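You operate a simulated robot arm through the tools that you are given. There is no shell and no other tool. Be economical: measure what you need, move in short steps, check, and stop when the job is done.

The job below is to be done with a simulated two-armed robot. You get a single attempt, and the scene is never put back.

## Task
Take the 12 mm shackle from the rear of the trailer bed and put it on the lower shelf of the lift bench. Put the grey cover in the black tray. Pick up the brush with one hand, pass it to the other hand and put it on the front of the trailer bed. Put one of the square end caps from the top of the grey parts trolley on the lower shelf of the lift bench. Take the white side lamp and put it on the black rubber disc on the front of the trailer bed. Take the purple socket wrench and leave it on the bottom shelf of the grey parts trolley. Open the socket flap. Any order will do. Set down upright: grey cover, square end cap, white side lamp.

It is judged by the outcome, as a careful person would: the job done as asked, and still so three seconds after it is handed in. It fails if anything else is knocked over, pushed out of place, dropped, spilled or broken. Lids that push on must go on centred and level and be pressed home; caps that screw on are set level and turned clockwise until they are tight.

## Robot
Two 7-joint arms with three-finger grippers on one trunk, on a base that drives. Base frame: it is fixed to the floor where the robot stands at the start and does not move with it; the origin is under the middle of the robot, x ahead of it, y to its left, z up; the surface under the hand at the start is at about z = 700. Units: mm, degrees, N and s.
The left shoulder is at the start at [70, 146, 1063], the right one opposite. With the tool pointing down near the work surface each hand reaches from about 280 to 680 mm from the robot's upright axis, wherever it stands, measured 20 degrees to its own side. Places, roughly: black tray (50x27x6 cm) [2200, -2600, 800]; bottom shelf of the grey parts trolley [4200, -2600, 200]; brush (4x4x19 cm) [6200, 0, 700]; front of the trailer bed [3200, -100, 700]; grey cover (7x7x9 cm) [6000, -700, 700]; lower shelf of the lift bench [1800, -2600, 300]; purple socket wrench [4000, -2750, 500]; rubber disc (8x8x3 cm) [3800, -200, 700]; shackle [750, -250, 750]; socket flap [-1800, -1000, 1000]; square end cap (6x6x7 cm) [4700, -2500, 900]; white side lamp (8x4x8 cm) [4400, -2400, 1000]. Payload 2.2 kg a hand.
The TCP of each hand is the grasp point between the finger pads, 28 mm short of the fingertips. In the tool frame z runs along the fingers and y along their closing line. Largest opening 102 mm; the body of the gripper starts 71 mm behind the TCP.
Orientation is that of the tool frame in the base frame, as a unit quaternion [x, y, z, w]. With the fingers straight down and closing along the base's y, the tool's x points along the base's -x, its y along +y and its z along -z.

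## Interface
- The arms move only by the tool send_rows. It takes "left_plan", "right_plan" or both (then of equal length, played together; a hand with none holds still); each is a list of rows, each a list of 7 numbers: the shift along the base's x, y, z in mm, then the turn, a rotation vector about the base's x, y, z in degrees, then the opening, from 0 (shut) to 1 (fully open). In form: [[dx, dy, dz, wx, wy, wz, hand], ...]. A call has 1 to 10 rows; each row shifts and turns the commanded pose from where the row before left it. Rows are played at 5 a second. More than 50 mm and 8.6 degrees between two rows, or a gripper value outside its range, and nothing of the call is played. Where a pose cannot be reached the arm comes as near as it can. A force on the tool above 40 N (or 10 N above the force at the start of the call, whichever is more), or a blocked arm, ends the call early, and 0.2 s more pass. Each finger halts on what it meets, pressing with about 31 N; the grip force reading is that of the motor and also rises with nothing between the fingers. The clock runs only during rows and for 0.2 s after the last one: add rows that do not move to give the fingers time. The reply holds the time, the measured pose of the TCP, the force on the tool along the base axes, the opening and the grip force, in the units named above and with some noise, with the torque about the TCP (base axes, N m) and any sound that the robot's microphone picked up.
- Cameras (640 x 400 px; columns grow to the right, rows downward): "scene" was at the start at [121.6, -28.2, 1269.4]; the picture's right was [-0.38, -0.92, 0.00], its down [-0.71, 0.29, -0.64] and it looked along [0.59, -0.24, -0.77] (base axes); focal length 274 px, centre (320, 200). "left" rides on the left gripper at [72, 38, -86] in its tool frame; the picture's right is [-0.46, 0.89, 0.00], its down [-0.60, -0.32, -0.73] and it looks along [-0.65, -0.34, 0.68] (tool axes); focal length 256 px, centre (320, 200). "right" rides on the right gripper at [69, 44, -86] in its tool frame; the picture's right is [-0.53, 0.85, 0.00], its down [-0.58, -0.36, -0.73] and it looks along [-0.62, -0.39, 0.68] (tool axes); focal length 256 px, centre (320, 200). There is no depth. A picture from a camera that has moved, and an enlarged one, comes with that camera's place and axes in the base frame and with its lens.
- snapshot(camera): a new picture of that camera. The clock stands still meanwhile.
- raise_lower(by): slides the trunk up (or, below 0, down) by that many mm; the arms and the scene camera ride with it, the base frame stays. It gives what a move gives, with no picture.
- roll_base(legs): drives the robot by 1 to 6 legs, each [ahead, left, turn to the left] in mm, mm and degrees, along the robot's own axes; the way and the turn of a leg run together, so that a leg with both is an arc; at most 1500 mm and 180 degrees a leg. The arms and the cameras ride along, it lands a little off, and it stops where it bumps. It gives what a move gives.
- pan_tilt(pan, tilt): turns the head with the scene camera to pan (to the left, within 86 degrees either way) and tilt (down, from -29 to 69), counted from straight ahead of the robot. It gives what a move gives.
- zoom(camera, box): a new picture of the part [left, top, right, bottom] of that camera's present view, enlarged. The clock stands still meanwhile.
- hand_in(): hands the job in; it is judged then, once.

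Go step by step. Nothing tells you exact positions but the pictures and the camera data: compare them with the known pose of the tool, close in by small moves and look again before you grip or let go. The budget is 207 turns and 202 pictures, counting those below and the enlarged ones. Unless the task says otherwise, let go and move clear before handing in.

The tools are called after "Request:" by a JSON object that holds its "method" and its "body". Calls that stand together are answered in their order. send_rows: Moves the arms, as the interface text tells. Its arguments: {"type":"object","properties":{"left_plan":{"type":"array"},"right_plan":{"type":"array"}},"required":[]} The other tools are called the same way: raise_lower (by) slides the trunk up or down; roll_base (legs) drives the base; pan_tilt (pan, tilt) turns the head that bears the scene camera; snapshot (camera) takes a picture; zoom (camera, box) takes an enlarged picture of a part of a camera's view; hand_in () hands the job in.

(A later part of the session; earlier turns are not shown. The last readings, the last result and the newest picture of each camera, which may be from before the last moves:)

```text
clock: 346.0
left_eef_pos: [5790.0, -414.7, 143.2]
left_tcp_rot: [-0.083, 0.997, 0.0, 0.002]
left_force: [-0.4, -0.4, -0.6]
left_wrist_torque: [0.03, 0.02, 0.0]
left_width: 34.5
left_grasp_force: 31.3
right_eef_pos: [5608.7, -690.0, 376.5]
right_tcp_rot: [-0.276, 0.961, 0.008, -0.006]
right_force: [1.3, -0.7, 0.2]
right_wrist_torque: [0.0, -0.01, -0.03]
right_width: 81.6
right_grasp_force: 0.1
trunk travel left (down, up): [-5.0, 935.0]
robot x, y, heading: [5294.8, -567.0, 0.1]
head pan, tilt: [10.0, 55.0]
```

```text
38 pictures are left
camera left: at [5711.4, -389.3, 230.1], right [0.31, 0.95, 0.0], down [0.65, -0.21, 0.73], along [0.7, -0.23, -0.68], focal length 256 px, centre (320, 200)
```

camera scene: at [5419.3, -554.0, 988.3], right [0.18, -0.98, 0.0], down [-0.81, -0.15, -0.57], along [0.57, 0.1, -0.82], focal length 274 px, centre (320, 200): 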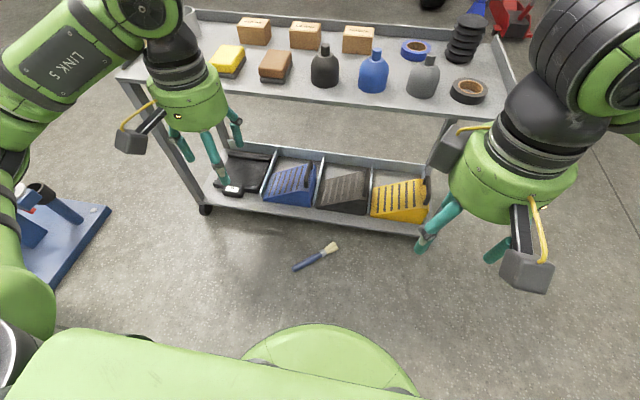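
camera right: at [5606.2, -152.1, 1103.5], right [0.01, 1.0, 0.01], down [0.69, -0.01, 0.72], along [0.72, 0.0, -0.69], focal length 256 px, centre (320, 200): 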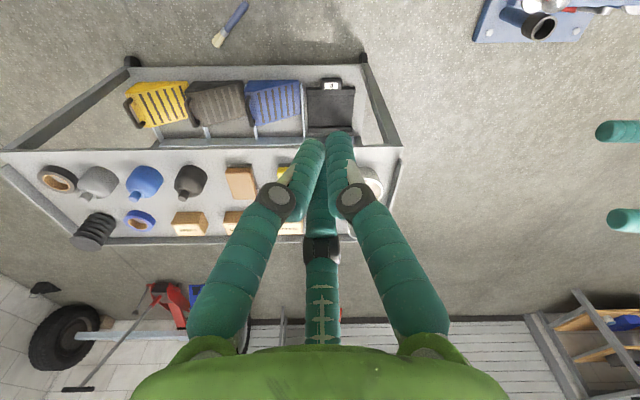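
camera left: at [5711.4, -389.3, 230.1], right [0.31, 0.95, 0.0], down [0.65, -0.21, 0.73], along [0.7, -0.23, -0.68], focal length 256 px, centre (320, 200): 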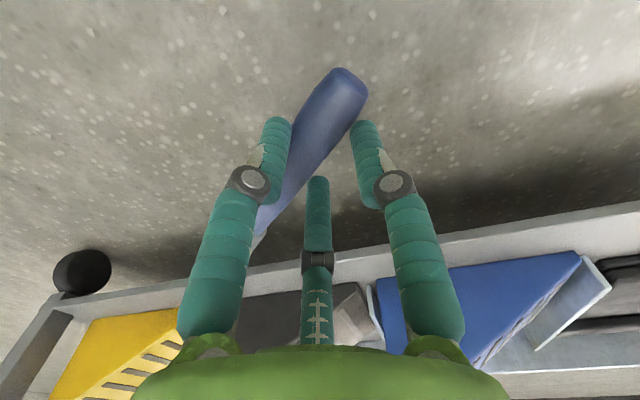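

Brush is held. Back away from the table, raise, and orient the brush along y with the left tool tilted forward for a better hand-over.

Request:
{"method": "roll_base", "body": {"legs": [[-280, 0, 0]]}}

Request:
{"method": "raise_lower", "body": {"by": 400}}

Request:
{"method": "send_rows", "body": {"left_plan": [[4, -14, 20, 0, 0, -8.3, 0.0], [4, -14, 20, 0, 0, -8.3, 0.0], [4, -14, 20, 0, 0, -8.3, 0.0], [4, -14, 20, 0, 0, -8.3, 0.0], [4, -14, 20, 0, 0, -8.4, 0.0], [0, 0, 20, 0, 0, 0, 0.0], [0, 0, 20, 0, 0, 0, 0.0]]}}

Request:
{"method": "send_rows", "body": {"left_plan": [[0, 0, 0, 0, -8.4, 0, 0.0], [0, 0, 0, 0, -8.4, 0, 0.0], [0, 0, 0, 0, -8.4, 0, 0.0], [0, 0, 0, 0, -8.4, 0, 0.0], [0, 0, 0, 0, -8.4, 0, 0.0], [0, 0, 0, 0, -8.4, 0, 0.0], [0, 0, 0, 0, -8.4, 0, 0.0], [0, 0, 0, 0, -8.4, 0, 0.0]]}}

Request:
{"method": "pan_tilt", "body": {"pan": 0, "tilt": 40}}

Request:
{"method": "snapshot", "body": {"camera": "scene"}}

```text
clock: 348.0
left_eef_pos: [5513.5, -416.1, 143.3]
left_tcp_rot: [-0.084, 0.996, 0.001, 0.002]
left_force: [-0.3, 0.5, -0.7]
left_wrist_torque: [0.05, 0.01, 0.05]
left_width: 34.6
left_grasp_force: 30.8
right_eef_pos: [5329.7, -691.5, 374.8]
right_tcp_rot: [-0.278, 0.961, 0.007, -0.006]
right_force: [-1.1, -0.2, 0.1]
right_wrist_torque: [0.01, 0.02, 0.02]
right_width: 81.8
right_grasp_force: 0.1
trunk travel left (down, up): [-5.0, 935.0]
robot x, y, heading: [5020.6, -570.9, 0.6]
head pan, tilt: [10.0, 55.0]
```

```text
clock: 351.8
left_eef_pos: [5512.6, -414.8, 544.2]
left_tcp_rot: [-0.084, 0.996, 0.0, 0.002]
left_force: [0.3, 0.0, -0.4]
left_wrist_torque: [0.08, 0.07, 0.03]
left_width: 34.2
left_grasp_force: 30.8
right_eef_pos: [5331.1, -691.1, 775.7]
right_tcp_rot: [-0.277, 0.961, 0.008, -0.007]
right_force: [-0.4, 0.2, -0.1]
right_wrist_torque: [0.01, 0.01, 0.03]
right_width: 81.5
right_grasp_force: 0.0
trunk travel left (down, up): [-405.0, 535.0]
robot x, y, heading: [5022.5, -569.3, 0.4]
head pan, tilt: [10.0, 55.0]
```

```text
clock: 353.4
left_eef_pos: [5531.4, -483.4, 685.2]
left_tcp_rot: [0.276, 0.961, 0.0, 0.001]
left_force: [-0.2, -1.2, -0.9]
left_wrist_torque: [0.1, -0.04, 0.02]
left_width: 33.9
left_grasp_force: 30.9
right_eef_pos: [5330.8, -691.6, 775.8]
right_tcp_rot: [-0.277, 0.961, 0.009, -0.006]
right_force: [0.3, 0.3, 0.0]
right_wrist_torque: [-0.01, 0.0, 0.05]
right_width: 81.6
right_grasp_force: 0.1
trunk travel left (down, up): [-405.0, 535.0]
robot x, y, heading: [5022.7, -569.6, 0.4]
head pan, tilt: [10.0, 55.0]
```

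```text
clock: 355.2
left_eef_pos: [5532.2, -487.0, 685.4]
left_tcp_rot: [0.23, 0.799, 0.153, 0.534]
left_force: [-0.4, 0.4, 0.5]
left_wrist_torque: [0.03, -0.02, 0.01]
left_width: 2.2
left_grasp_force: 30.7
right_eef_pos: [5329.6, -693.2, 775.8]
right_tcp_rot: [-0.278, 0.961, 0.01, -0.006]
right_force: [0.6, -0.9, 0.2]
right_wrist_torque: [0.03, 0.0, -0.01]
right_width: 81.5
right_grasp_force: 0.0
trunk travel left (down, up): [-405.0, 535.0]
robot x, y, heading: [5023.6, -568.1, 0.6]
head pan, tilt: [10.0, 55.0]
```

```text
clock: 356.0
left_eef_pos: [5533.2, -485.5, 684.4]
left_tcp_rot: [0.23, 0.8, 0.151, 0.533]
left_force: [-0.4, -0.3, -0.1]
left_wrist_torque: [-0.01, -0.01, 0.02]
left_width: 2.0
left_grasp_force: 31.0
right_eef_pos: [5330.4, -691.4, 774.5]
right_tcp_rot: [-0.278, 0.961, 0.008, -0.007]
right_force: [-0.4, 0.7, 0.8]
right_wrist_torque: [-0.03, -0.01, -0.02]
right_width: 81.7
right_grasp_force: 0.0
trunk travel left (down, up): [-405.0, 535.0]
robot x, y, heading: [5018.9, -565.5, 0.5]
head pan, tilt: [0.0, 40.0]
```

```text
37 pictures are left
camera scene: at [5155.8, -567.9, 1088.8], right [0.01, -1.0, 0.0], down [-0.64, 0.0, -0.77], along [0.77, 0.01, -0.64], focal length 274 px, centre (320, 200)
```

scene: 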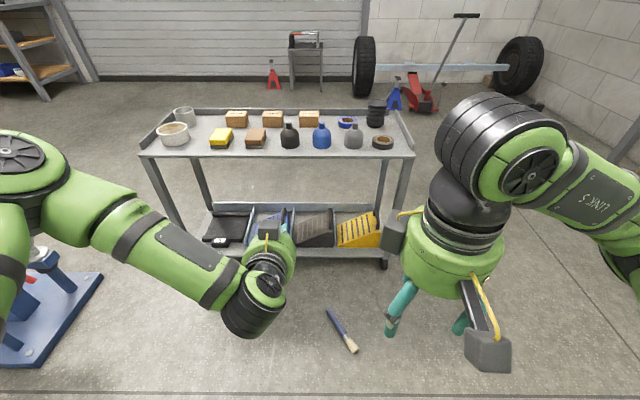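

The cross grip crept off and the brush fell again, now at butt (5738,-585), bristles (5583,-695). I'll pick it with the right hand pressed fully to the floor and pass it to the left with the strong end-on grip. First reset both tools.

Request:
{"method": "send_rows", "body": {"left_plan": [[0, 0, 0, 0, 8.4, 0, 0.5], [0, 0, 0, 0, 8.4, 0, 0.5], [0, 0, 0, 0, 8.4, 0, 0.5], [0, 0, 0, 0, 8.4, 0, 0.5], [0, 0, 0, 0, 8.4, 0, 0.5], [0, 0, 0, 0, 8.4, 0, 0.5], [0, 0, 0, 0, 8.4, 0, 0.5], [0, 0, 0, 0, 8.4, 0, 0.5]], "right_plan": [[0, 0, 0, 0, 0, -6.75, 0.8], [0, 0, 0, 0, 0, -6.75, 0.8], [0, 0, 0, 0, 0, -6.75, 0.8], [0, 0, 0, 0, 0, -6.75, 0.8], [0, 0, 0, 0, 0, -6.75, 0.8], [0, 0, 0, 0, 0, -6.75, 0.8], [0, 0, 0, 0, 0, -6.75, 0.8], [0, 0, 0, 0, 0, -6.75, 0.8]]}}

Request:
{"method": "send_rows", "body": {"left_plan": [[-10, 15, 0, 0, 0, 7.2, 0.5], [-10, 15, 0, 0, 0, 7.2, 0.5], [-10, 15, 0, 0, 0, 7.2, 0.5], [-10, 15, 0, 0, 0, 7.2, 0.5], [-10, 15, 0, 0, 0, 7.2, 0.5]]}}

Request:
{"method": "roll_base", "body": {"legs": [[172, 67, -0.5]]}}

Request:
{"method": "raise_lower", "body": {"by": -400}}

Request:
{"method": "send_rows", "body": {"right_plan": [[30, -2, -30, 0, 0, 0, 0.7], [30, -2, -30, 0, 0, 0, 0.7], [30, -2, -30, 0, 0, 0, 0.7], [30, -2, -30, 0, 0, 0, 0.7], [30, -2, -30, 0, 0, 0, 0.7], [0, 0, -30, 0, 0, 0, 0.7], [0, 0, -30, 0, 0, 0, 0.7], [0, 0, 0, 0, 0, 0, 0.7]]}}

Request:
{"method": "snapshot", "body": {"camera": "right"}}

```text
clock: 357.8
left_eef_pos: [5533.3, -485.0, 684.0]
left_tcp_rot: [0.275, 0.961, -0.001, 0.0]
left_force: [1.4, -0.3, 0.5]
left_wrist_torque: [0.0, -0.02, 0.0]
left_width: 50.8
left_grasp_force: 0.0
right_eef_pos: [5330.6, -691.2, 775.9]
right_tcp_rot: [0.19, 0.982, 0.01, -0.002]
right_force: [0.7, 0.6, -0.7]
right_wrist_torque: [-0.03, -0.01, 0.04]
right_width: 81.7
right_grasp_force: 0.0
trunk travel left (down, up): [-405.0, 535.0]
robot x, y, heading: [5019.3, -572.4, 0.3]
head pan, tilt: [0.0, 40.0]
```

```text
clock: 359.0
left_eef_pos: [5481.8, -408.5, 684.3]
left_tcp_rot: [-0.037, 0.999, 0.0, 0.001]
left_force: [0.4, 0.1, -0.9]
left_wrist_torque: [-0.01, -0.02, 0.0]
left_width: 51.2
left_grasp_force: 0.1
right_eef_pos: [5329.6, -689.8, 776.4]
right_tcp_rot: [0.188, 0.982, 0.01, -0.001]
right_force: [0.2, -0.3, 0.1]
right_wrist_torque: [0.01, 0.02, -0.03]
right_width: 81.7
right_grasp_force: 0.1
trunk travel left (down, up): [-405.0, 535.0]
robot x, y, heading: [5014.1, -570.0, 0.4]
head pan, tilt: [0.0, 40.0]
```

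```text
clock: 360.5
left_eef_pos: [5655.4, -346.3, 684.1]
left_tcp_rot: [-0.031, 1.0, 0.001, 0.002]
left_force: [1.6, 0.8, -0.3]
left_wrist_torque: [-0.02, -0.01, -0.03]
left_width: 51.2
left_grasp_force: 0.0
right_eef_pos: [5500.7, -625.3, 775.3]
right_tcp_rot: [0.193, 0.981, 0.009, -0.001]
right_force: [0.6, 0.6, 0.5]
right_wrist_torque: [-0.02, 0.04, -0.01]
right_width: 81.6
right_grasp_force: 0.0
trunk travel left (down, up): [-405.0, 535.0]
robot x, y, heading: [5187.4, -503.6, -0.1]
head pan, tilt: [0.0, 40.0]
```

```text
clock: 364.3
left_eef_pos: [5654.9, -345.4, 284.5]
left_tcp_rot: [-0.031, 1.0, 0.0, 0.002]
left_force: [0.4, 0.0, 0.2]
left_wrist_torque: [0.0, -0.01, 0.01]
left_width: 50.7
left_grasp_force: 0.1
right_eef_pos: [5500.1, -627.0, 375.6]
right_tcp_rot: [0.193, 0.981, 0.01, -0.002]
right_force: [1.0, -1.2, 0.4]
right_wrist_torque: [0.03, -0.02, 0.0]
right_width: 81.6
right_grasp_force: 0.0
trunk travel left (down, up): [-5.0, 935.0]
robot x, y, heading: [5189.8, -504.0, -0.2]
head pan, tilt: [0.0, 40.0]
```

```text
clock: 366.1
left_eef_pos: [5654.5, -346.4, 285.5]
left_tcp_rot: [-0.03, 1.0, 0.0, 0.002]
left_force: [0.0, 0.2, -0.7]
left_wrist_torque: [0.01, -0.02, 0.01]
left_width: 51.2
left_grasp_force: 0.1
right_eef_pos: [5650.5, -635.9, 165.7]
right_tcp_rot: [0.194, 0.981, 0.012, -0.001]
right_force: [0.6, 0.9, 0.6]
right_wrist_torque: [-0.02, 0.02, 0.02]
right_width: 71.6
right_grasp_force: 0.1
trunk travel left (down, up): [-5.0, 935.0]
robot x, y, heading: [5191.3, -505.7, -0.2]
head pan, tilt: [0.0, 40.0]
```

```text
36 pictures are left
camera right: at [5601.7, -569.8, 252.8], right [0.82, 0.58, 0.01], down [0.39, -0.57, 0.72], along [0.42, -0.58, -0.69], focal length 256 px, centre (320, 200)
```

right: 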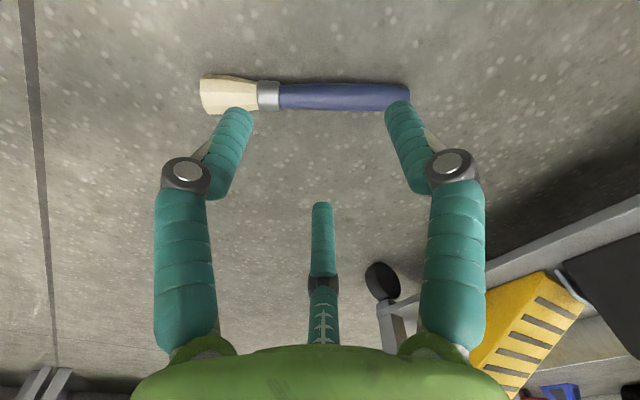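

Request:
{"method": "send_rows", "body": {"right_plan": [[12, -17, -30, 0, 0, 0, 0.6], [0, 0, -35, 0, 0, 0, 0.6], [0, 0, -35, 0, 0, 0, 0.6], [0, 0, -25, 0, 0, 0, 0.6], [0, 0, -4, 0, 0, 0, 0.6], [0, 0, -3, 0, 0, 0, 0.6], [0, 0, 0, 0, 0, 0, 0.6]]}}

Request:
{"method": "snapshot", "body": {"camera": "right"}}

```text
clock: 367.7
left_eef_pos: [5654.4, -346.7, 285.0]
left_tcp_rot: [-0.03, 1.0, -0.001, 0.002]
left_force: [-0.4, -0.3, -0.2]
left_wrist_torque: [0.01, -0.03, 0.02]
left_width: 51.0
left_grasp_force: 0.0
right_eef_pos: [5662.0, -652.9, 34.9]
right_tcp_rot: [0.193, 0.981, 0.01, -0.002]
right_force: [0.6, 0.4, 0.7]
right_wrist_torque: [0.0, -0.01, 0.0]
right_width: 60.9
right_grasp_force: 0.0
trunk travel left (down, up): [-5.0, 935.0]
robot x, y, heading: [5190.7, -499.8, -0.1]
head pan, tilt: [0.0, 40.0]
```

```text
35 pictures are left
camera right: at [5613.7, -587.7, 121.6], right [0.82, 0.58, 0.01], down [0.39, -0.57, 0.72], along [0.42, -0.58, -0.69], focal length 256 px, centre (320, 200)
```

right: 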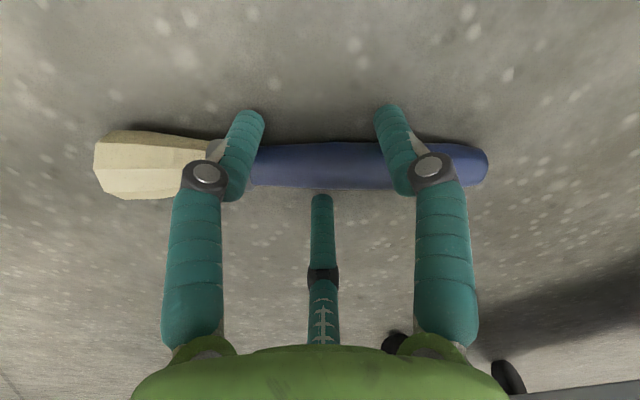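

Request:
{"method": "send_rows", "body": {"right_plan": [[0, 0, 0, 0, 0, 0, 0.5], [0, 0, 0, 0, 0, 0, 0.4], [0, 0, 0, 0, 0, 0, 0.3], [0, 0, 0, 0, 0, 0, 0.2], [0, 0, 0, 0, 0, 0, 0.1], [0, 0, 0, 0, 0, 0, 0.0]]}}

```text
clock: 369.1
left_eef_pos: [5654.3, -347.5, 284.3]
left_tcp_rot: [-0.031, 1.0, 0.0, 0.002]
left_force: [-0.2, -0.9, 0.6]
left_wrist_torque: [-0.01, 0.04, -0.02]
left_width: 51.2
left_grasp_force: 0.0
right_eef_pos: [5660.6, -653.9, 34.2]
right_tcp_rot: [0.193, 0.981, 0.01, -0.002]
right_force: [-0.4, -0.7, 0.7]
right_wrist_torque: [-0.02, 0.05, 0.05]
right_width: 34.4
right_grasp_force: 31.2
trunk travel left (down, up): [-5.0, 935.0]
robot x, y, heading: [5190.6, -502.8, -0.2]
head pan, tilt: [0.0, 40.0]
```

Gripped deeper this time. Lift a little and watch whether the grip creeps.

Request:
{"method": "send_rows", "body": {"right_plan": [[0, 0, 15, 0, 0, 0, 0.0], [0, 0, 30, 0, 0, 0, 0.0], [0, 0, 30, 0, 0, 0, 0.0], [0, 0, 0, 0, 0, 0, 0.0], [0, 0, 0, 0, 0, 0, 0.0], [0, 0, 0, 0, 0, 0, 0.0], [0, 0, 0, 0, 0, 0, 0.0], [0, 0, 0, 0, 0, 0, 0.0], [0, 0, 0, 0, 0, 0, 0.0], [0, 0, 0, 0, 0, 0, 0.0]]}}

Request:
{"method": "snapshot", "body": {"camera": "right"}}

```text
clock: 371.3
left_eef_pos: [5653.8, -345.9, 284.0]
left_tcp_rot: [-0.031, 1.0, 0.0, 0.001]
left_force: [0.5, 0.2, -0.7]
left_wrist_torque: [0.02, 0.01, 0.01]
left_width: 50.8
left_grasp_force: 0.1
right_eef_pos: [5662.9, -652.9, 109.2]
right_tcp_rot: [0.193, 0.981, 0.01, -0.001]
right_force: [0.9, 0.6, -1.0]
right_wrist_torque: [0.02, -0.03, -0.03]
right_width: 34.5
right_grasp_force: 30.7
trunk travel left (down, up): [-5.0, 935.0]
robot x, y, heading: [5190.4, -502.8, -0.3]
head pan, tilt: [0.0, 40.0]
```

```text
34 pictures are left
camera right: at [5614.8, -587.9, 197.2], right [0.82, 0.58, 0.01], down [0.39, -0.57, 0.72], along [0.42, -0.58, -0.69], focal length 256 px, centre (320, 200)
```

right: 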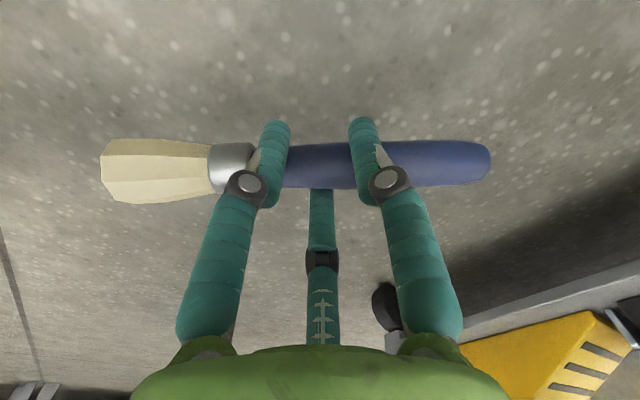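

Stable. Now bring both hands together: right turns the brush along y, left tilts to point at its butt end.

Request:
{"method": "send_rows", "body": {"right_plan": [[-7, 14.6, 26.6, 0, 0, 5.5, 0.0], [-7, 14.6, 26.6, 0, 0, 5.5, 0.0], [-7, 14.6, 26.6, 0, 0, 5.5, 0.0], [-7, 14.6, 26.6, 0, 0, 5.5, 0.0], [-7, 14.6, 26.6, 0, 0, 5.5, 0.0], [-7, 14.6, 26.6, 0, 0, 5.5, 0.0], [-7, 14.6, 26.6, 0, 0, 5.5, 0.0], [-7, 14.6, 26.6, 0, 0, 5.5, 0.0], [-7, 14.6, 26.6, 0, 0, 5.5, 0.0], [-7, 14.6, 26.6, 0, 0, 5.5, 0.0]], "left_plan": [[-5.7, 4.6, 7, -8.55, 0, 0, 0.6], [-5.7, 4.6, 7, -8.55, 0, 0, 0.6], [-5.7, 4.6, 7, -8.55, 0, 0, 0.6], [-5.7, 4.6, 7, -8.55, 0, 0, 0.6], [-5.7, 4.6, 7, -8.55, 0, 0, 0.6], [-5.7, 4.6, 7, -8.55, 0, 0, 0.6], [-5.7, 4.6, 7, -8.55, 0, 0, 0.6], [-5.7, 4.6, 7, -8.55, 0, 0, 0.6], [-5.7, 4.6, 7, -8.55, 0, 0, 0.6], [-5.7, 4.6, 7, -8.55, 0, 0, 0.6]]}}

Request:
{"method": "pan_tilt", "body": {"pan": 0, "tilt": 50}}

Request:
{"method": "snapshot", "body": {"camera": "scene"}}

Request:
{"method": "snapshot", "body": {"camera": "right"}}

```text
clock: 373.5
left_eef_pos: [5597.7, -299.5, 355.5]
left_tcp_rot: [-0.023, 0.733, -0.679, -0.019]
left_force: [-0.2, 0.0, -0.1]
left_wrist_torque: [0.01, 0.0, 0.0]
left_width: 61.3
left_grasp_force: 0.0
right_eef_pos: [5589.2, -506.9, 375.9]
right_tcp_rot: [-0.283, 0.959, 0.009, -0.006]
right_force: [0.2, -0.2, -1.1]
right_wrist_torque: [0.03, -0.01, -0.01]
right_width: 34.2
right_grasp_force: 31.2
trunk travel left (down, up): [-5.0, 935.0]
robot x, y, heading: [5192.0, -502.2, -0.3]
head pan, tilt: [0.0, 40.0]
```

```text
clock: 374.3
left_eef_pos: [5597.1, -300.4, 355.7]
left_tcp_rot: [-0.024, 0.734, -0.678, -0.019]
left_force: [0.1, -0.2, -0.2]
left_wrist_torque: [0.01, -0.01, -0.03]
left_width: 61.1
left_grasp_force: 0.1
right_eef_pos: [5590.1, -505.4, 374.2]
right_tcp_rot: [-0.282, 0.959, 0.008, -0.006]
right_force: [0.2, -0.8, -1.3]
right_wrist_torque: [0.06, 0.0, 0.02]
right_width: 34.0
right_grasp_force: 31.1
trunk travel left (down, up): [-5.0, 935.0]
robot x, y, heading: [5185.7, -498.8, -0.3]
head pan, tilt: [0.0, 50.0]
```

```text
33 pictures are left
camera scene: at [5318.5, -501.5, 674.8], right [0.0, -1.0, 0.0], down [-0.77, 0.0, -0.64], along [0.64, 0.0, -0.77], focal length 274 px, centre (320, 200)
```

scene: 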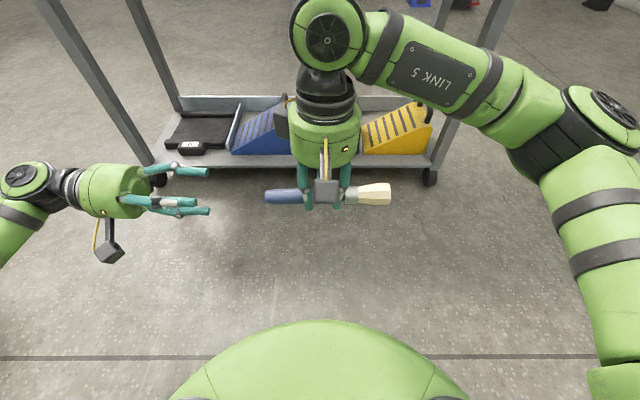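

```text
32 pictures are left
camera right: at [5509.1, -507.6, 462.7], right [-0.01, 1.0, 0.01], down [0.69, 0.0, 0.72], along [0.72, 0.01, -0.69], focal length 256 px, centre (320, 200)
```

right: 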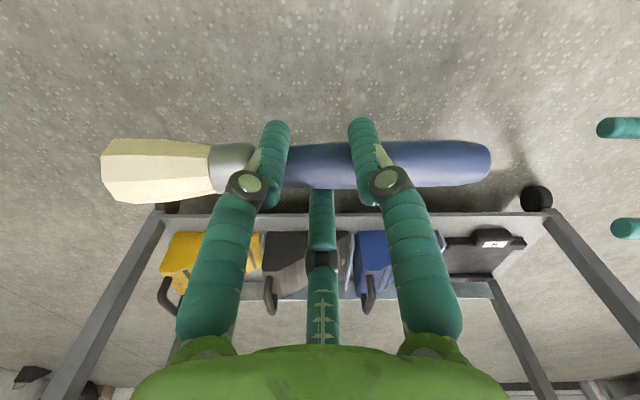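

Axes coincide. Slide the left hand over the butt end.

Request:
{"method": "send_rows", "body": {"left_plan": [[0, -35, 0, 0, 0, 0, 0.6], [0, -35, 0, 0, 0, 0, 0.6], [0, -30, 0, 0, 0, 0, 0.6], [0, -24, 0, 0, 0, 0, 0.6], [0, 0, 0, 0, 0, 0, 0.6]]}}

Request:
{"method": "snapshot", "body": {"camera": "right"}}

Request:
{"method": "zoom", "body": {"camera": "scene", "box": [160, 120, 420, 260]}}

```text
clock: 375.5
left_eef_pos: [5598.3, -423.6, 355.5]
left_tcp_rot: [-0.024, 0.734, -0.678, -0.019]
left_force: [0.3, 0.0, 0.6]
left_wrist_torque: [0.03, 0.0, -0.01]
left_width: 61.1
left_grasp_force: 0.1
right_eef_pos: [5590.0, -507.1, 376.7]
right_tcp_rot: [-0.282, 0.959, 0.008, -0.006]
right_force: [0.2, -0.7, -0.5]
right_wrist_torque: [0.02, 0.0, 0.02]
right_width: 34.3
right_grasp_force: 31.2
trunk travel left (down, up): [-5.0, 935.0]
robot x, y, heading: [5189.6, -500.9, -0.0]
head pan, tilt: [0.0, 50.0]
```

```text
31 pictures are left
camera right: at [5509.1, -507.6, 462.8], right [-0.01, 1.0, 0.01], down [0.69, 0.0, 0.72], along [0.72, 0.01, -0.69], focal length 256 px, centre (320, 200)
```

right: 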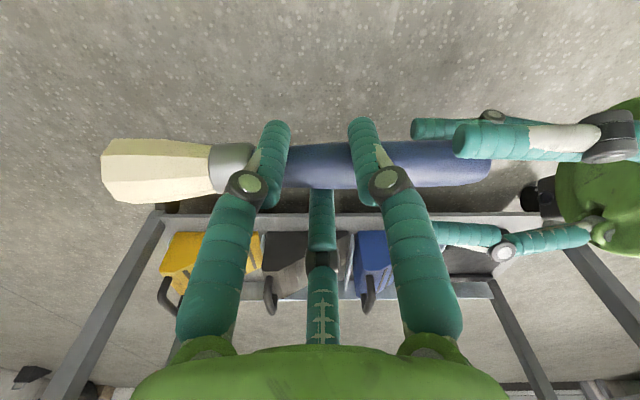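

```text
2.46 times, centred on (290, 190) of scene
camera zoom: at [5318.5, -501.5, 674.7], right [0.0, -1.0, 0.0], down [-0.77, 0.0, -0.64], along [0.64, 0.0, -0.77], focal length 675 px, centre (394, 225)
```

zoom: 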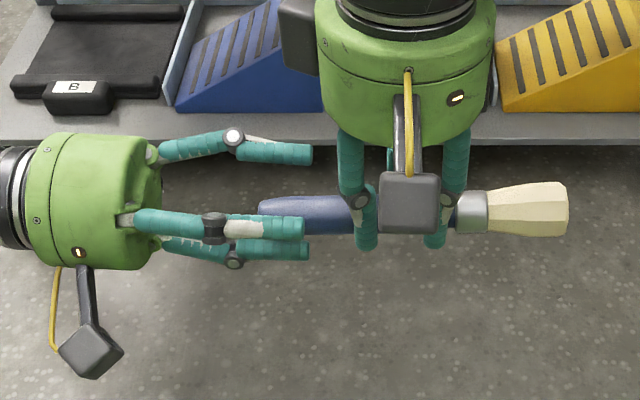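

Request:
{"method": "send_rows", "body": {"left_plan": [[0, 0, 0, 0, 0, 0, 0.45], [0, 0, 0, 0, 0, 0, 0.35], [0, 0, 0, 0, 0, 0, 0.25], [0, 0, 0, 0, 0, 0, 0.15], [0, 0, 0, 0, 0, 0, 0.0], [0, 0, 0, 0, 0, 0, 0.0]]}}

Request:
{"method": "zoom", "body": {"camera": "scene", "box": [160, 120, 420, 260]}}

```text
clock: 376.9
left_eef_pos: [5596.5, -424.4, 355.7]
left_tcp_rot: [-0.022, 0.734, -0.678, -0.021]
left_force: [-16.6, -0.3, 0.0]
left_wrist_torque: [-0.4, -0.01, -1.02]
left_width: 24.8
left_grasp_force: 30.6
right_eef_pos: [5590.5, -508.3, 376.2]
right_tcp_rot: [-0.279, 0.96, 0.009, -0.005]
right_force: [15.5, -0.1, -2.1]
right_wrist_torque: [0.39, -0.33, -0.33]
right_width: 34.3
right_grasp_force: 30.6
trunk travel left (down, up): [-5.0, 935.0]
robot x, y, heading: [5191.4, -503.2, -0.4]
head pan, tilt: [0.0, 50.0]
```

```text
2.46 times, centred on (290, 190) of scene
camera zoom: at [5318.5, -501.5, 674.7], right [0.0, -1.0, 0.0], down [-0.77, 0.0, -0.64], along [0.64, 0.0, -0.77], focal length 675 px, centre (394, 225)
```

zoom: 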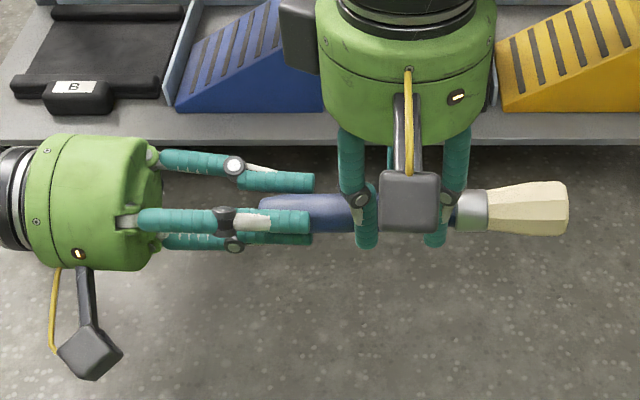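

Request:
{"method": "send_rows", "body": {"left_plan": [[-2, 0, 0, 0, 0, 0, 0.0], [-2, 0, 0, 0, 0, 0, 0.0], [0, 0, 0, 0, 0, 0, 0.0]]}}

```text
clock: 377.7
left_eef_pos: [5594.2, -423.5, 355.5]
left_tcp_rot: [-0.025, 0.734, -0.679, -0.019]
left_force: [-4.8, -6.4, 0.3]
left_wrist_torque: [-0.43, 0.07, -0.26]
left_width: 24.8
left_grasp_force: 31.3
right_eef_pos: [5588.8, -504.7, 375.1]
right_tcp_rot: [-0.282, 0.959, 0.01, -0.006]
right_force: [5.7, 6.3, -2.5]
right_wrist_torque: [0.48, -0.12, -0.06]
right_width: 34.3
right_grasp_force: 30.7
trunk travel left (down, up): [-5.0, 935.0]
robot x, y, heading: [5186.5, -502.1, -0.1]
head pan, tilt: [0.0, 50.0]
```

Stress mostly relieved; both hands hold it. Open the right slightly, then fully, and lift it away.

Request:
{"method": "send_rows", "body": {"right_plan": [[0, 0, 0, 0, 0, 0, 0.4], [0, 0, 0, 0, 0, 0, 0.5], [0, 0, 0, 0, 0, 0, 0.6], [0, 0, 0, 0, 0, 0, 0.6], [0, 0, 20, 0, 0, 0, 0.6], [0, 0, 40, 0, 0, 0, 0.6], [0, 0, 40, 0, 0, 0, 0.6], [0, -20, 0, 0, 0, 0, 0.6], [0, -40, 0, 0, 0, 0, 0.6]]}}

Request:
{"method": "zoom", "body": {"camera": "scene", "box": [160, 100, 460, 260]}}

```text
clock: 379.7
left_eef_pos: [5592.5, -423.8, 353.7]
left_tcp_rot: [-0.024, 0.734, -0.679, -0.02]
left_force: [-1.0, 0.8, 0.0]
left_wrist_torque: [0.07, -0.03, -0.02]
left_width: 24.7
left_grasp_force: 31.2
right_eef_pos: [5589.7, -567.8, 474.7]
right_tcp_rot: [-0.282, 0.959, 0.008, -0.006]
right_force: [0.1, 0.1, 0.5]
right_wrist_torque: [-0.01, -0.01, -0.01]
right_width: 61.1
right_grasp_force: 0.0
trunk travel left (down, up): [-5.0, 935.0]
robot x, y, heading: [5193.2, -502.7, -0.1]
head pan, tilt: [0.0, 50.0]
```

```text
2.13 times, centred on (310, 180) of scene
camera zoom: at [5318.5, -501.3, 674.7], right [0.0, -1.0, 0.0], down [-0.77, 0.0, -0.64], along [0.64, 0.0, -0.77], focal length 585 px, centre (341, 243)
```

zoom: 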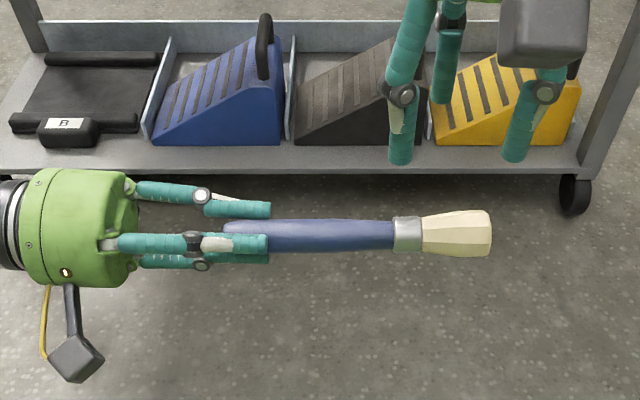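

Hand-over succeeded; the left hand holds the brush firmly. Next the grey cover at ≈(6025,-677) on the table (z≈600) with the right hand.

Request:
{"method": "send_rows", "body": {"left_plan": [[-12, 18, 0, 0, 0, 0, 0.0], [-12, 18, 0, 0, 0, 0, 0.0], [-12, 18, 0, 0, 0, 0, 0.0], [-12, 18, 0, 0, 0, 0, 0.0], [-12, 18, 0, 0, 0, 0, 0.0]], "right_plan": [[0, -15, 0, 0, 0, 0, 0.9], [0, -15, 0, 0, 0, 0, 0.9], [0, -15, 0, 0, 0, 0, 1], [0, -15, 0, 0, 0, 0, 1], [0, -10, 0, 0, 0, 0, 1]]}}

Request:
{"method": "raise_lower", "body": {"by": 380}}

Request:
{"method": "roll_base", "body": {"legs": [[330, -35, 0]]}}

Request:
{"method": "send_rows", "body": {"right_plan": [[20, -10, 0, 0, 0, 0, 1], [25, -10, 0, 0, 0, 0, 1], [25, 0, 0, 0, 0, 0, 1], [25, 0, 0, 0, 0, 0, 1], [0, 0, 0, 0, 0, 0, 1]]}}

Request:
{"method": "snapshot", "body": {"camera": "right"}}

```text
clock: 380.9
left_eef_pos: [5533.0, -334.2, 354.0]
left_tcp_rot: [-0.023, 0.734, -0.678, -0.02]
left_force: [0.3, 1.1, -0.1]
left_wrist_torque: [0.07, -0.02, 0.01]
left_width: 24.9
left_grasp_force: 30.4
right_eef_pos: [5590.9, -639.4, 472.4]
right_tcp_rot: [-0.281, 0.96, 0.009, -0.006]
right_force: [0.0, -0.2, 0.1]
right_wrist_torque: [0.01, -0.03, 0.01]
right_width: 102.1
right_grasp_force: 0.0
trunk travel left (down, up): [-5.0, 935.0]
robot x, y, heading: [5191.6, -502.5, -0.3]
head pan, tilt: [0.0, 50.0]
```

```text
clock: 384.5
left_eef_pos: [5531.3, -334.3, 733.1]
left_tcp_rot: [-0.023, 0.734, -0.678, -0.019]
left_force: [0.2, 0.5, -1.0]
left_wrist_torque: [0.11, 0.01, -0.03]
left_width: 24.1
left_grasp_force: 31.1
right_eef_pos: [5590.4, -638.0, 853.4]
right_tcp_rot: [-0.281, 0.96, 0.008, -0.006]
right_force: [0.0, -0.9, 0.2]
right_wrist_torque: [-0.01, 0.0, 0.04]
right_width: 102.0
right_grasp_force: 0.0
trunk travel left (down, up): [-385.0, 555.0]
robot x, y, heading: [5193.8, -502.3, -0.5]
head pan, tilt: [0.0, 50.0]
```

```text
clock: 386.7
left_eef_pos: [5864.0, -370.7, 733.3]
left_tcp_rot: [-0.023, 0.735, -0.678, -0.019]
left_force: [-0.3, 0.2, -2.2]
left_wrist_torque: [0.13, 0.01, 0.0]
left_width: 24.1
left_grasp_force: 31.3
right_eef_pos: [5920.3, -675.1, 853.4]
right_tcp_rot: [-0.28, 0.96, 0.009, -0.006]
right_force: [0.4, 0.2, -0.5]
right_wrist_torque: [0.03, -0.03, 0.0]
right_width: 101.7
right_grasp_force: 0.1
trunk travel left (down, up): [-385.0, 555.0]
robot x, y, heading: [5521.2, -538.1, -0.4]
head pan, tilt: [0.0, 50.0]
```

```text
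clock: 387.9
left_eef_pos: [5863.6, -372.9, 733.0]
left_tcp_rot: [-0.023, 0.735, -0.678, -0.019]
left_force: [0.6, 0.2, -0.1]
left_wrist_torque: [0.09, 0.0, 0.0]
left_width: 23.9
left_grasp_force: 30.9
right_eef_pos: [6014.6, -695.2, 854.4]
right_tcp_rot: [-0.28, 0.96, 0.008, -0.006]
right_force: [-0.5, 1.0, 0.2]
right_wrist_torque: [0.0, 0.04, 0.0]
right_width: 102.0
right_grasp_force: 0.0
trunk travel left (down, up): [-385.0, 555.0]
robot x, y, heading: [5519.4, -540.3, -0.6]
head pan, tilt: [0.0, 50.0]
```

```text
27 pictures are left
camera right: at [5935.1, -695.9, 942.7], right [-0.01, 1.0, 0.01], down [0.69, -0.01, 0.72], along [0.72, 0.01, -0.69], focal length 256 px, centre (320, 200)
```

right: 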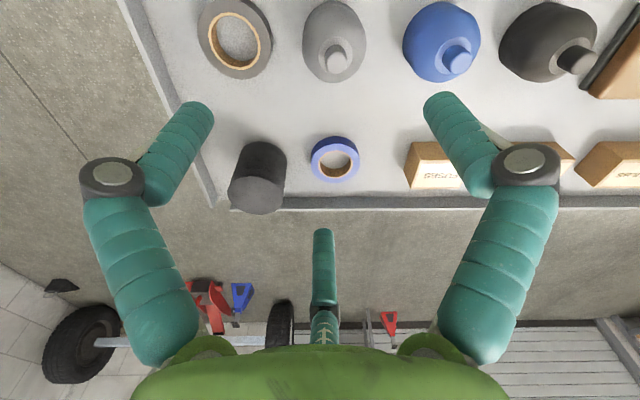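

The cover is at (6017,-677). I tilt the left hand up 30° so the brush seats by gravity, while the right hand descends over the cover.

Request:
{"method": "send_rows", "body": {"left_plan": [[0, 0, 3, -7.5, 0, 0, 0.0], [0, 0, 3, -7.5, 0, 0, 0.0], [0, 0, 3, -7.5, 0, 0, 0.0], [0, 0, 3, -7.5, 0, 0, 0.0], [0, 0, 0, 0, 0, 0, 0.0], [0, 0, 0, 0, 0, 0, 0.0]], "right_plan": [[2, 18, -25, 0, 0, 0, 1], [0, 0, -35, 0, 0, 0, 1], [0, 0, -35, 0, 0, 0, 1], [0, 0, -35, 0, 0, 0, 1], [0, 0, -15, 0, 0, 0, 1], [0, 0, 0, 0, 0, 0, 1]]}}

Request:
{"method": "snapshot", "body": {"camera": "right"}}

Request:
{"method": "snapshot", "body": {"camera": "scene"}}

```text
clock: 389.3
left_eef_pos: [5864.5, -370.8, 745.5]
left_tcp_rot: [0.017, -0.533, 0.845, 0.025]
left_force: [0.3, 0.4, -1.5]
left_wrist_torque: [0.11, 0.01, 0.0]
left_width: 24.1
left_grasp_force: 31.0
right_eef_pos: [6019.5, -675.5, 707.8]
right_tcp_rot: [-0.281, 0.96, 0.008, -0.007]
right_force: [0.7, -0.9, -0.7]
right_wrist_torque: [-0.02, 0.01, 0.01]
right_width: 102.0
right_grasp_force: 0.1
trunk travel left (down, up): [-385.0, 555.0]
robot x, y, heading: [5522.6, -539.2, -0.4]
head pan, tilt: [0.0, 50.0]
```

```text
26 pictures are left
camera right: at [5938.5, -676.6, 795.5], right [-0.01, 1.0, 0.01], down [0.69, -0.01, 0.72], along [0.72, 0.01, -0.69], focal length 256 px, centre (320, 200)
```

right: 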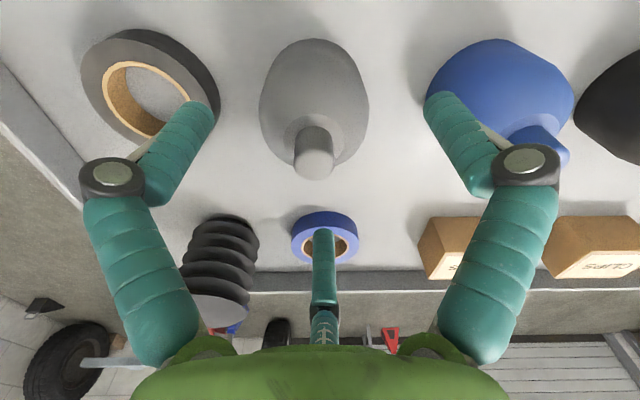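

```text
25 pictures are left
camera scene: at [5649.0, -537.8, 1054.7], right [0.0, -1.0, 0.0], down [-0.77, 0.0, -0.64], along [0.64, 0.0, -0.77], focal length 274 px, centre (320, 200)
```

scene: 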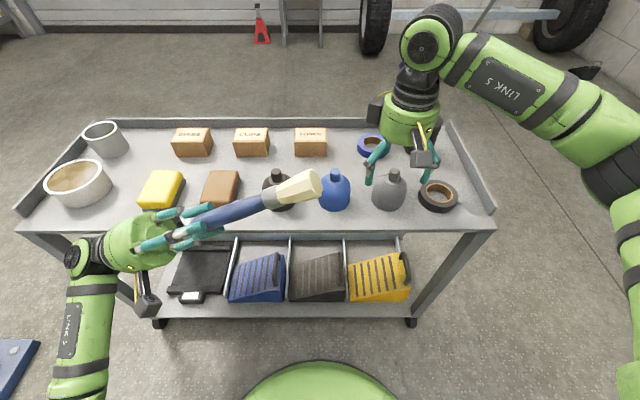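

Centred over the cover with clearance to its neighbours. Descend and grip the body.

Request:
{"method": "send_rows", "body": {"right_plan": [[0, -2, -25, 0, 0, 0, 1], [0, 0, -25, 0, 0, 0, 1], [0, 0, -14, 0, 0, 0, 1], [0, 0, 0, 0, 0, 0, 0.85], [0, 0, 0, 0, 0, 0, 0.7], [0, 0, 0, 0, 0, 0, 0.6], [0, 0, 0, 0, 0, 0, 0.5], [0, 0, 0, 0, 0, 0, 0.5]]}}

Request:
{"method": "snapshot", "body": {"camera": "right"}}

```text
clock: 391.1
left_eef_pos: [5864.2, -371.0, 744.8]
left_tcp_rot: [0.018, -0.534, 0.845, 0.025]
left_force: [0.3, -0.4, -1.3]
left_wrist_torque: [0.1, 0.02, 0.0]
left_width: 23.9
left_grasp_force: 31.1
right_eef_pos: [6018.4, -678.8, 644.7]
right_tcp_rot: [-0.281, 0.96, 0.009, -0.004]
right_force: [2.9, -0.4, 7.6]
right_wrist_torque: [-0.14, -0.23, 0.0]
right_width: 67.3
right_grasp_force: 30.4
trunk travel left (down, up): [-385.0, 555.0]
robot x, y, heading: [5523.4, -541.1, -0.2]
head pan, tilt: [0.0, 50.0]
```

```text
24 pictures are left
camera right: at [5937.8, -678.5, 732.8], right [0.0, 1.0, 0.01], down [0.69, -0.01, 0.72], along [0.72, 0.01, -0.69], focal length 256 px, centre (320, 200)
```

right: 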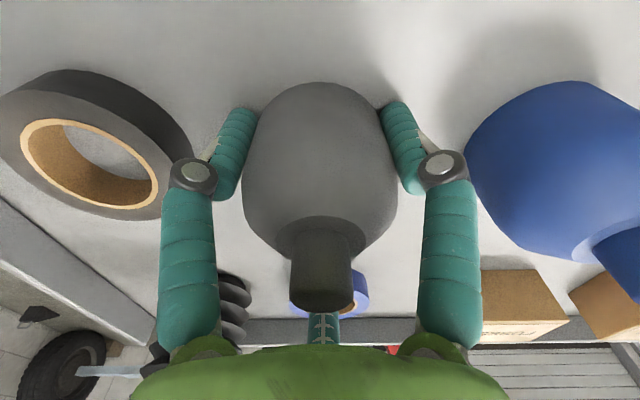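

Gripped. Lift it clear and back off.

Request:
{"method": "send_rows", "body": {"right_plan": [[0, 0, 10, 0, 0, 0, 0.5], [0, 0, 25, 0, 0, 0, 0.5], [0, 0, 40, 0, 0, 0, 0.5], [0, 0, 45, 0, 0, 0, 0.5], [0, 0, 45, 0, 0, 0, 0.5], [-20, 0, 20, 0, 0, 0, 0.5], [-30, 0, 0, 0, 0, 0, 0.5], [-40, 0, 0, 0, 0, 0, 0.5]]}}

Request:
{"method": "roll_base", "body": {"legs": [[-400, 0, 0]]}}

Request:
{"method": "snapshot", "body": {"camera": "scene"}}

```text
clock: 392.9
left_eef_pos: [5864.5, -371.1, 745.5]
left_tcp_rot: [0.017, -0.534, 0.845, 0.025]
left_force: [0.1, 1.1, -0.4]
left_wrist_torque: [0.1, 0.04, 0.03]
left_width: 23.8
left_grasp_force: 31.1
right_eef_pos: [5926.6, -677.9, 829.8]
right_tcp_rot: [-0.281, 0.96, 0.009, -0.006]
right_force: [-0.7, -0.3, -0.4]
right_wrist_torque: [-0.03, -0.02, -0.01]
right_width: 66.7
right_grasp_force: 31.5
trunk travel left (down, up): [-385.0, 555.0]
robot x, y, heading: [5521.4, -538.4, -0.1]
head pan, tilt: [0.0, 50.0]
```

```text
clock: 395.4
left_eef_pos: [5457.1, -370.0, 744.5]
left_tcp_rot: [0.017, -0.534, 0.845, 0.026]
left_force: [0.0, 0.5, -1.0]
left_wrist_torque: [0.09, 0.0, 0.03]
left_width: 23.7
left_grasp_force: 30.5
right_eef_pos: [5521.7, -676.1, 829.4]
right_tcp_rot: [-0.28, 0.96, 0.008, -0.005]
right_force: [0.0, 0.1, -1.2]
right_wrist_torque: [-0.02, -0.03, 0.0]
right_width: 66.6
right_grasp_force: 31.6
trunk travel left (down, up): [-385.0, 555.0]
robot x, y, heading: [5115.1, -539.3, -0.3]
head pan, tilt: [0.0, 50.0]
```

```text
23 pictures are left
camera scene: at [5242.1, -535.8, 1054.8], right [-0.01, -1.0, 0.0], down [-0.77, 0.0, -0.64], along [0.64, 0.0, -0.77], focal length 274 px, centre (320, 200)
```

scene: 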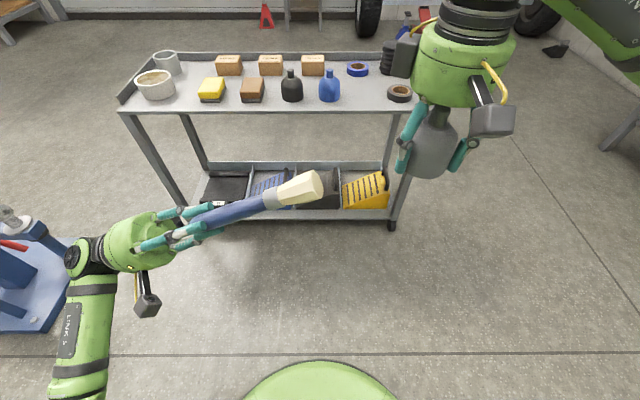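

Both items are held. Drive to the trailer front and face it.

Request:
{"method": "roll_base", "body": {"legs": [[0, -600, 0], [-1450, 0, 0], [0, 0, 90]]}}

Request:
{"method": "send_rows", "body": {"left_plan": [[0, 0, 0, 0, 0, 8.5, 0.0], [0, 0, 0, 0, 0, 8.5, 0.0], [0, 0, 0, 0, 0, 8.5, 0.0], [0, 10, 0, 0, 0, 8.5, 0.0], [0, 10, 0, 0, 0, 8.5, 0.0], [0, 20, 0, 0, 0, 8.5, 0.0], [0, 20, 0, 0, 0, 8.5, 0.0], [0, 20, 0, 0, 0, 8.5, 0.0], [0, 20, 0, 0, 0, 8.5, 0.0], [0, 20, 0, 0, 0, 8.5, 0.0]]}}

Request:
{"method": "snapshot", "body": {"camera": "scene"}}

```text
clock: 409.5
left_eef_pos: [3499.9, -761.6, 745.8]
left_tcp_rot: [0.384, -0.371, 0.623, -0.571]
left_force: [-0.6, -0.6, -0.6]
left_wrist_torque: [-0.02, 0.12, 0.02]
left_width: 24.0
left_grasp_force: 31.5
right_eef_pos: [3807.4, -706.7, 829.3]
right_tcp_rot: [0.871, -0.492, -0.002, 0.009]
right_force: [-0.5, -0.4, -0.5]
right_wrist_torque: [-0.03, 0.03, 0.01]
right_width: 64.9
right_grasp_force: 31.1
trunk travel left (down, up): [-385.0, 555.0]
robot x, y, heading: [3657.8, -1109.6, 88.0]
head pan, tilt: [0.0, 50.0]
```

```text
clock: 411.7
left_eef_pos: [3498.8, -641.2, 747.2]
left_tcp_rot: [-0.532, 0.023, -0.07, 0.844]
left_force: [-0.5, -0.2, -1.7]
left_wrist_torque: [-0.08, 0.02, 0.0]
left_width: 23.9
left_grasp_force: 30.5
right_eef_pos: [3807.7, -706.6, 829.5]
right_tcp_rot: [0.87, -0.493, -0.002, 0.011]
right_force: [0.1, 0.0, -0.7]
right_wrist_torque: [0.0, 0.04, 0.0]
right_width: 65.0
right_grasp_force: 31.0
trunk travel left (down, up): [-385.0, 555.0]
robot x, y, heading: [3655.8, -1104.1, 88.2]
head pan, tilt: [0.0, 50.0]
```

```text
22 pictures are left
camera scene: at [3662.1, -981.5, 1054.7], right [1.0, -0.03, 0.0], down [-0.03, -0.77, -0.64], along [0.02, 0.64, -0.77], focal length 274 px, centre (320, 200)
```

scene: 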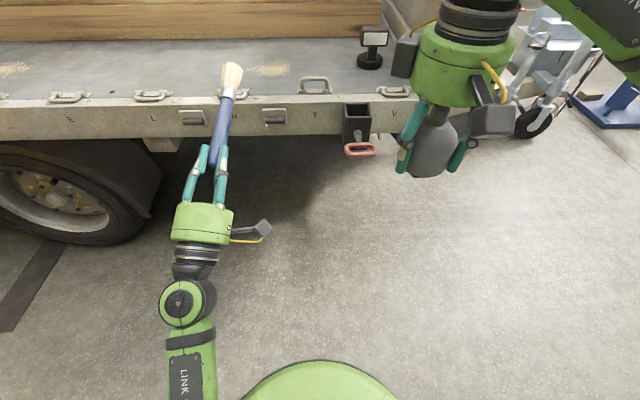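

Lamp still fine. Lower the brush pitch to slightly nose-down, then drive the last 25 cm to the bed.

Request:
{"method": "send_rows", "body": {"left_plan": [[0, 0, 8, -7, 0, 0, 0.0], [0, 0, 8, -7, 0, 0, 0.0], [0, 0, 8, -7, 0, 0, 0.0], [0, 0, 8, -7, 0, 0, 0.0], [0, 0, 8, -7, 0, 0, 0.0], [0, 0, 0, 0, 0, 0, 0.0]]}}

Request:
{"method": "roll_base", "body": {"legs": [[250, 60, 2]]}}

Request:
{"method": "snapshot", "body": {"camera": "scene"}}

```text
clock: 412.2
left_eef_pos: [3508.3, -646.8, 742.5]
left_tcp_rot: [-0.612, 0.096, -0.046, 0.784]
left_force: [0.3, -0.4, -0.8]
left_wrist_torque: [-0.12, 0.04, 0.01]
left_width: 24.1
left_grasp_force: 31.1
left hand out of reach, approached as far as the arm can: row 2
right_eef_pos: [3807.6, -706.1, 828.1]
right_tcp_rot: [0.87, -0.492, -0.002, 0.011]
right_force: [0.9, 0.1, -0.5]
right_wrist_torque: [0.0, 0.0, 0.01]
right_width: 65.1
right_grasp_force: 31.0
trunk travel left (down, up): [-385.0, 555.0]
robot x, y, heading: [3655.1, -1109.2, 88.2]
head pan, tilt: [0.0, 50.0]
stopped in row 2 (left hand): the arm was blocked; the commanded pose is now the measured one
```

```text
clock: 414.1
left_eef_pos: [3429.7, -396.8, 742.0]
left_tcp_rot: [-0.613, 0.082, -0.03, 0.785]
left_force: [0.4, 0.0, -0.5]
left_wrist_torque: [-0.09, 0.04, 0.01]
left_width: 23.6
left_grasp_force: 31.2
right_eef_pos: [3733.8, -444.0, 828.8]
right_tcp_rot: [0.88, -0.475, -0.001, 0.012]
right_force: [0.3, 0.3, 0.3]
right_wrist_torque: [-0.01, 0.03, 0.01]
right_width: 65.1
right_grasp_force: 30.9
trunk travel left (down, up): [-385.0, 555.0]
robot x, y, heading: [3596.8, -854.4, 90.6]
head pan, tilt: [0.0, 50.0]
```

```text
21 pictures are left
camera scene: at [3599.5, -724.9, 1054.6], right [1.0, 0.01, 0.0], down [0.01, -0.77, -0.64], along [-0.01, 0.64, -0.77], focal length 274 px, centre (320, 200)
```

scene: 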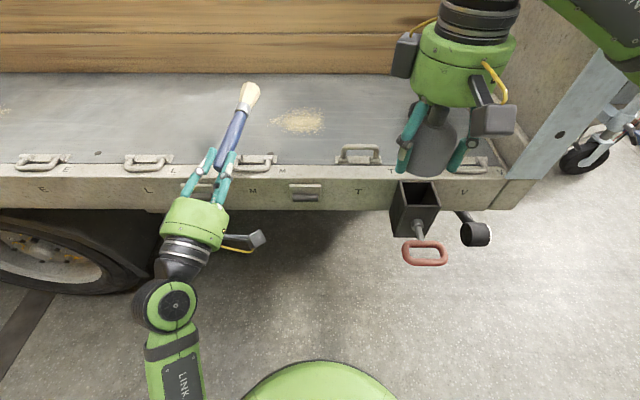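

The arm is too folded there. Back the base 130 mm and extend the arm while pitching down.

Request:
{"method": "roll_base", "body": {"legs": [[-140, 0, 0]]}}

Request:
{"method": "send_rows", "body": {"left_plan": [[0, 35, 10, 0, 0, 0, 0.0], [0, 35, 10, 0, 0, 0, 0.0], [0, 35, 10, -4, 0, 0, 0.0], [0, 35, 5, -6, 0, 0, 0.0], [0, 0, 0, -6, 0, 0, 0.0], [0, 0, 0, -6, 0, 0, 0.0], [0, 0, 0, 0, 0, 0, 0.0]]}}

```text
clock: 415.4
left_eef_pos: [3433.2, -536.7, 743.6]
left_tcp_rot: [-0.613, 0.083, -0.031, 0.785]
left_force: [0.5, -0.2, -0.7]
left_wrist_torque: [-0.13, 0.02, -0.01]
left_width: 23.6
left_grasp_force: 31.7
right_eef_pos: [3735.2, -584.6, 828.4]
right_tcp_rot: [0.88, -0.475, 0.0, 0.011]
right_force: [0.5, 0.5, -0.8]
right_wrist_torque: [0.05, 0.01, 0.04]
right_width: 64.5
right_grasp_force: 30.8
trunk travel left (down, up): [-385.0, 555.0]
robot x, y, heading: [3602.6, -996.0, 90.4]
head pan, tilt: [0.0, 50.0]
```

```text
clock: 416.6
left_eef_pos: [3374.6, -397.2, 766.3]
left_tcp_rot: [0.721, -0.111, -0.036, -0.683]
left_force: [-0.6, 0.6, -1.0]
left_wrist_torque: [-0.09, 0.03, 0.01]
left_width: 23.7
left_grasp_force: 30.9
left hand out of reach, approached as far as the arm can: row 5, 6
right_eef_pos: [3734.6, -584.1, 828.4]
right_tcp_rot: [0.88, -0.474, -0.002, 0.01]
right_force: [-0.1, 0.9, -1.3]
right_wrist_torque: [0.0, 0.01, -0.02]
right_width: 64.9
right_grasp_force: 31.1
trunk travel left (down, up): [-385.0, 555.0]
robot x, y, heading: [3600.2, -993.0, 90.1]
head pan, tilt: [0.0, 50.0]
stopped in row 6 (left hand): the arm was blocked; the commanded pose is now the measured one
```

Pitch is now about −4°, good enough. Move in 25 mm, lower to about z=744 and look.

Request:
{"method": "send_rows", "body": {"left_plan": [[0, 13, 0, 0, 0, 0, 0.0], [0, 12, -8, 0, 0, 0, 0.0], [0, 0, -8, 0, 0, 0, 0.0], [0, 0, -6, 0, 0, 0, 0.0], [0, 0, 0, 0, 0, 0, 0.0]]}}

Request:
{"method": "snapshot", "body": {"camera": "scene"}}

```text
clock: 417.9
left_eef_pos: [3375.9, -371.5, 743.3]
left_tcp_rot: [0.72, -0.11, -0.036, -0.684]
left_force: [-0.2, -1.0, -0.8]
left_wrist_torque: [-0.11, 0.03, -0.03]
left_width: 23.8
left_grasp_force: 30.8
right_eef_pos: [3735.7, -584.6, 828.3]
right_tcp_rot: [0.88, -0.475, -0.001, 0.01]
right_force: [-0.2, -0.2, -1.2]
right_wrist_torque: [0.03, 0.0, 0.01]
right_width: 65.1
right_grasp_force: 31.1
trunk travel left (down, up): [-385.0, 555.0]
robot x, y, heading: [3601.3, -990.4, 90.4]
head pan, tilt: [0.0, 50.0]
```

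```text
20 pictures are left
camera scene: at [3600.7, -865.0, 1054.7], right [1.0, 0.01, 0.0], down [0.01, -0.77, -0.64], along [0.0, 0.64, -0.77], focal length 274 px, centre (320, 200)
```

scene: 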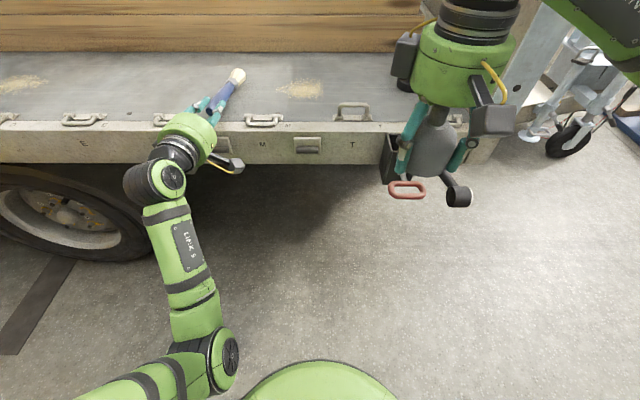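

Request:
{"method": "zoom", "body": {"camera": "scene", "box": [140, 50, 300, 190]}}

```text
2.86 times, centred on (220, 120) of scene
camera zoom: at [3600.7, -865.0, 1054.7], right [1.0, 0.01, 0.0], down [0.01, -0.77, -0.64], along [0.0, 0.64, -0.77], focal length 783 px, centre (606, 429)
```

zoom: 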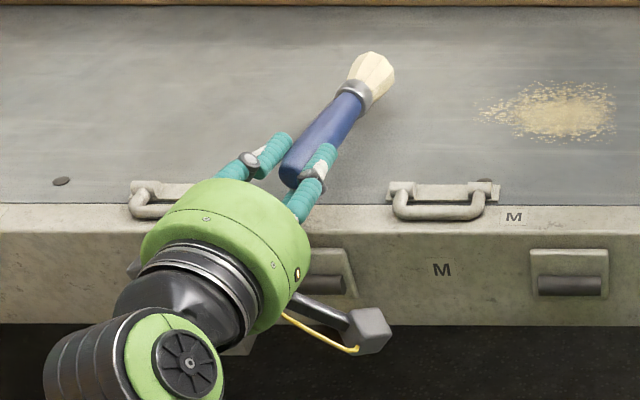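

Request:
{"method": "send_rows", "body": {"left_plan": [[0, 0, -2, 0, 0, 0, 0.0], [0, 0, -2, 0, 0, 0, 0.0], [0, 0, -2, 0, 0, 0, 0.0], [0, 0, -2, 0, 0, 0, 0.0], [0, 0, 0, 0, 0, 0, 0.0]]}}

```text
clock: 419.1
left_eef_pos: [3373.8, -371.9, 735.4]
left_tcp_rot: [0.72, -0.111, -0.035, -0.684]
left_force: [-0.5, -0.4, -1.2]
left_wrist_torque: [-0.1, -0.02, -0.04]
left_width: 23.8
left_grasp_force: 30.8
right_eef_pos: [3734.7, -583.7, 828.0]
right_tcp_rot: [0.88, -0.475, -0.001, 0.01]
right_force: [-0.2, -0.2, -0.6]
right_wrist_torque: [0.0, 0.03, 0.0]
right_width: 65.0
right_grasp_force: 31.1
trunk travel left (down, up): [-385.0, 555.0]
robot x, y, heading: [3600.7, -994.4, 90.6]
head pan, tilt: [0.0, 50.0]
```

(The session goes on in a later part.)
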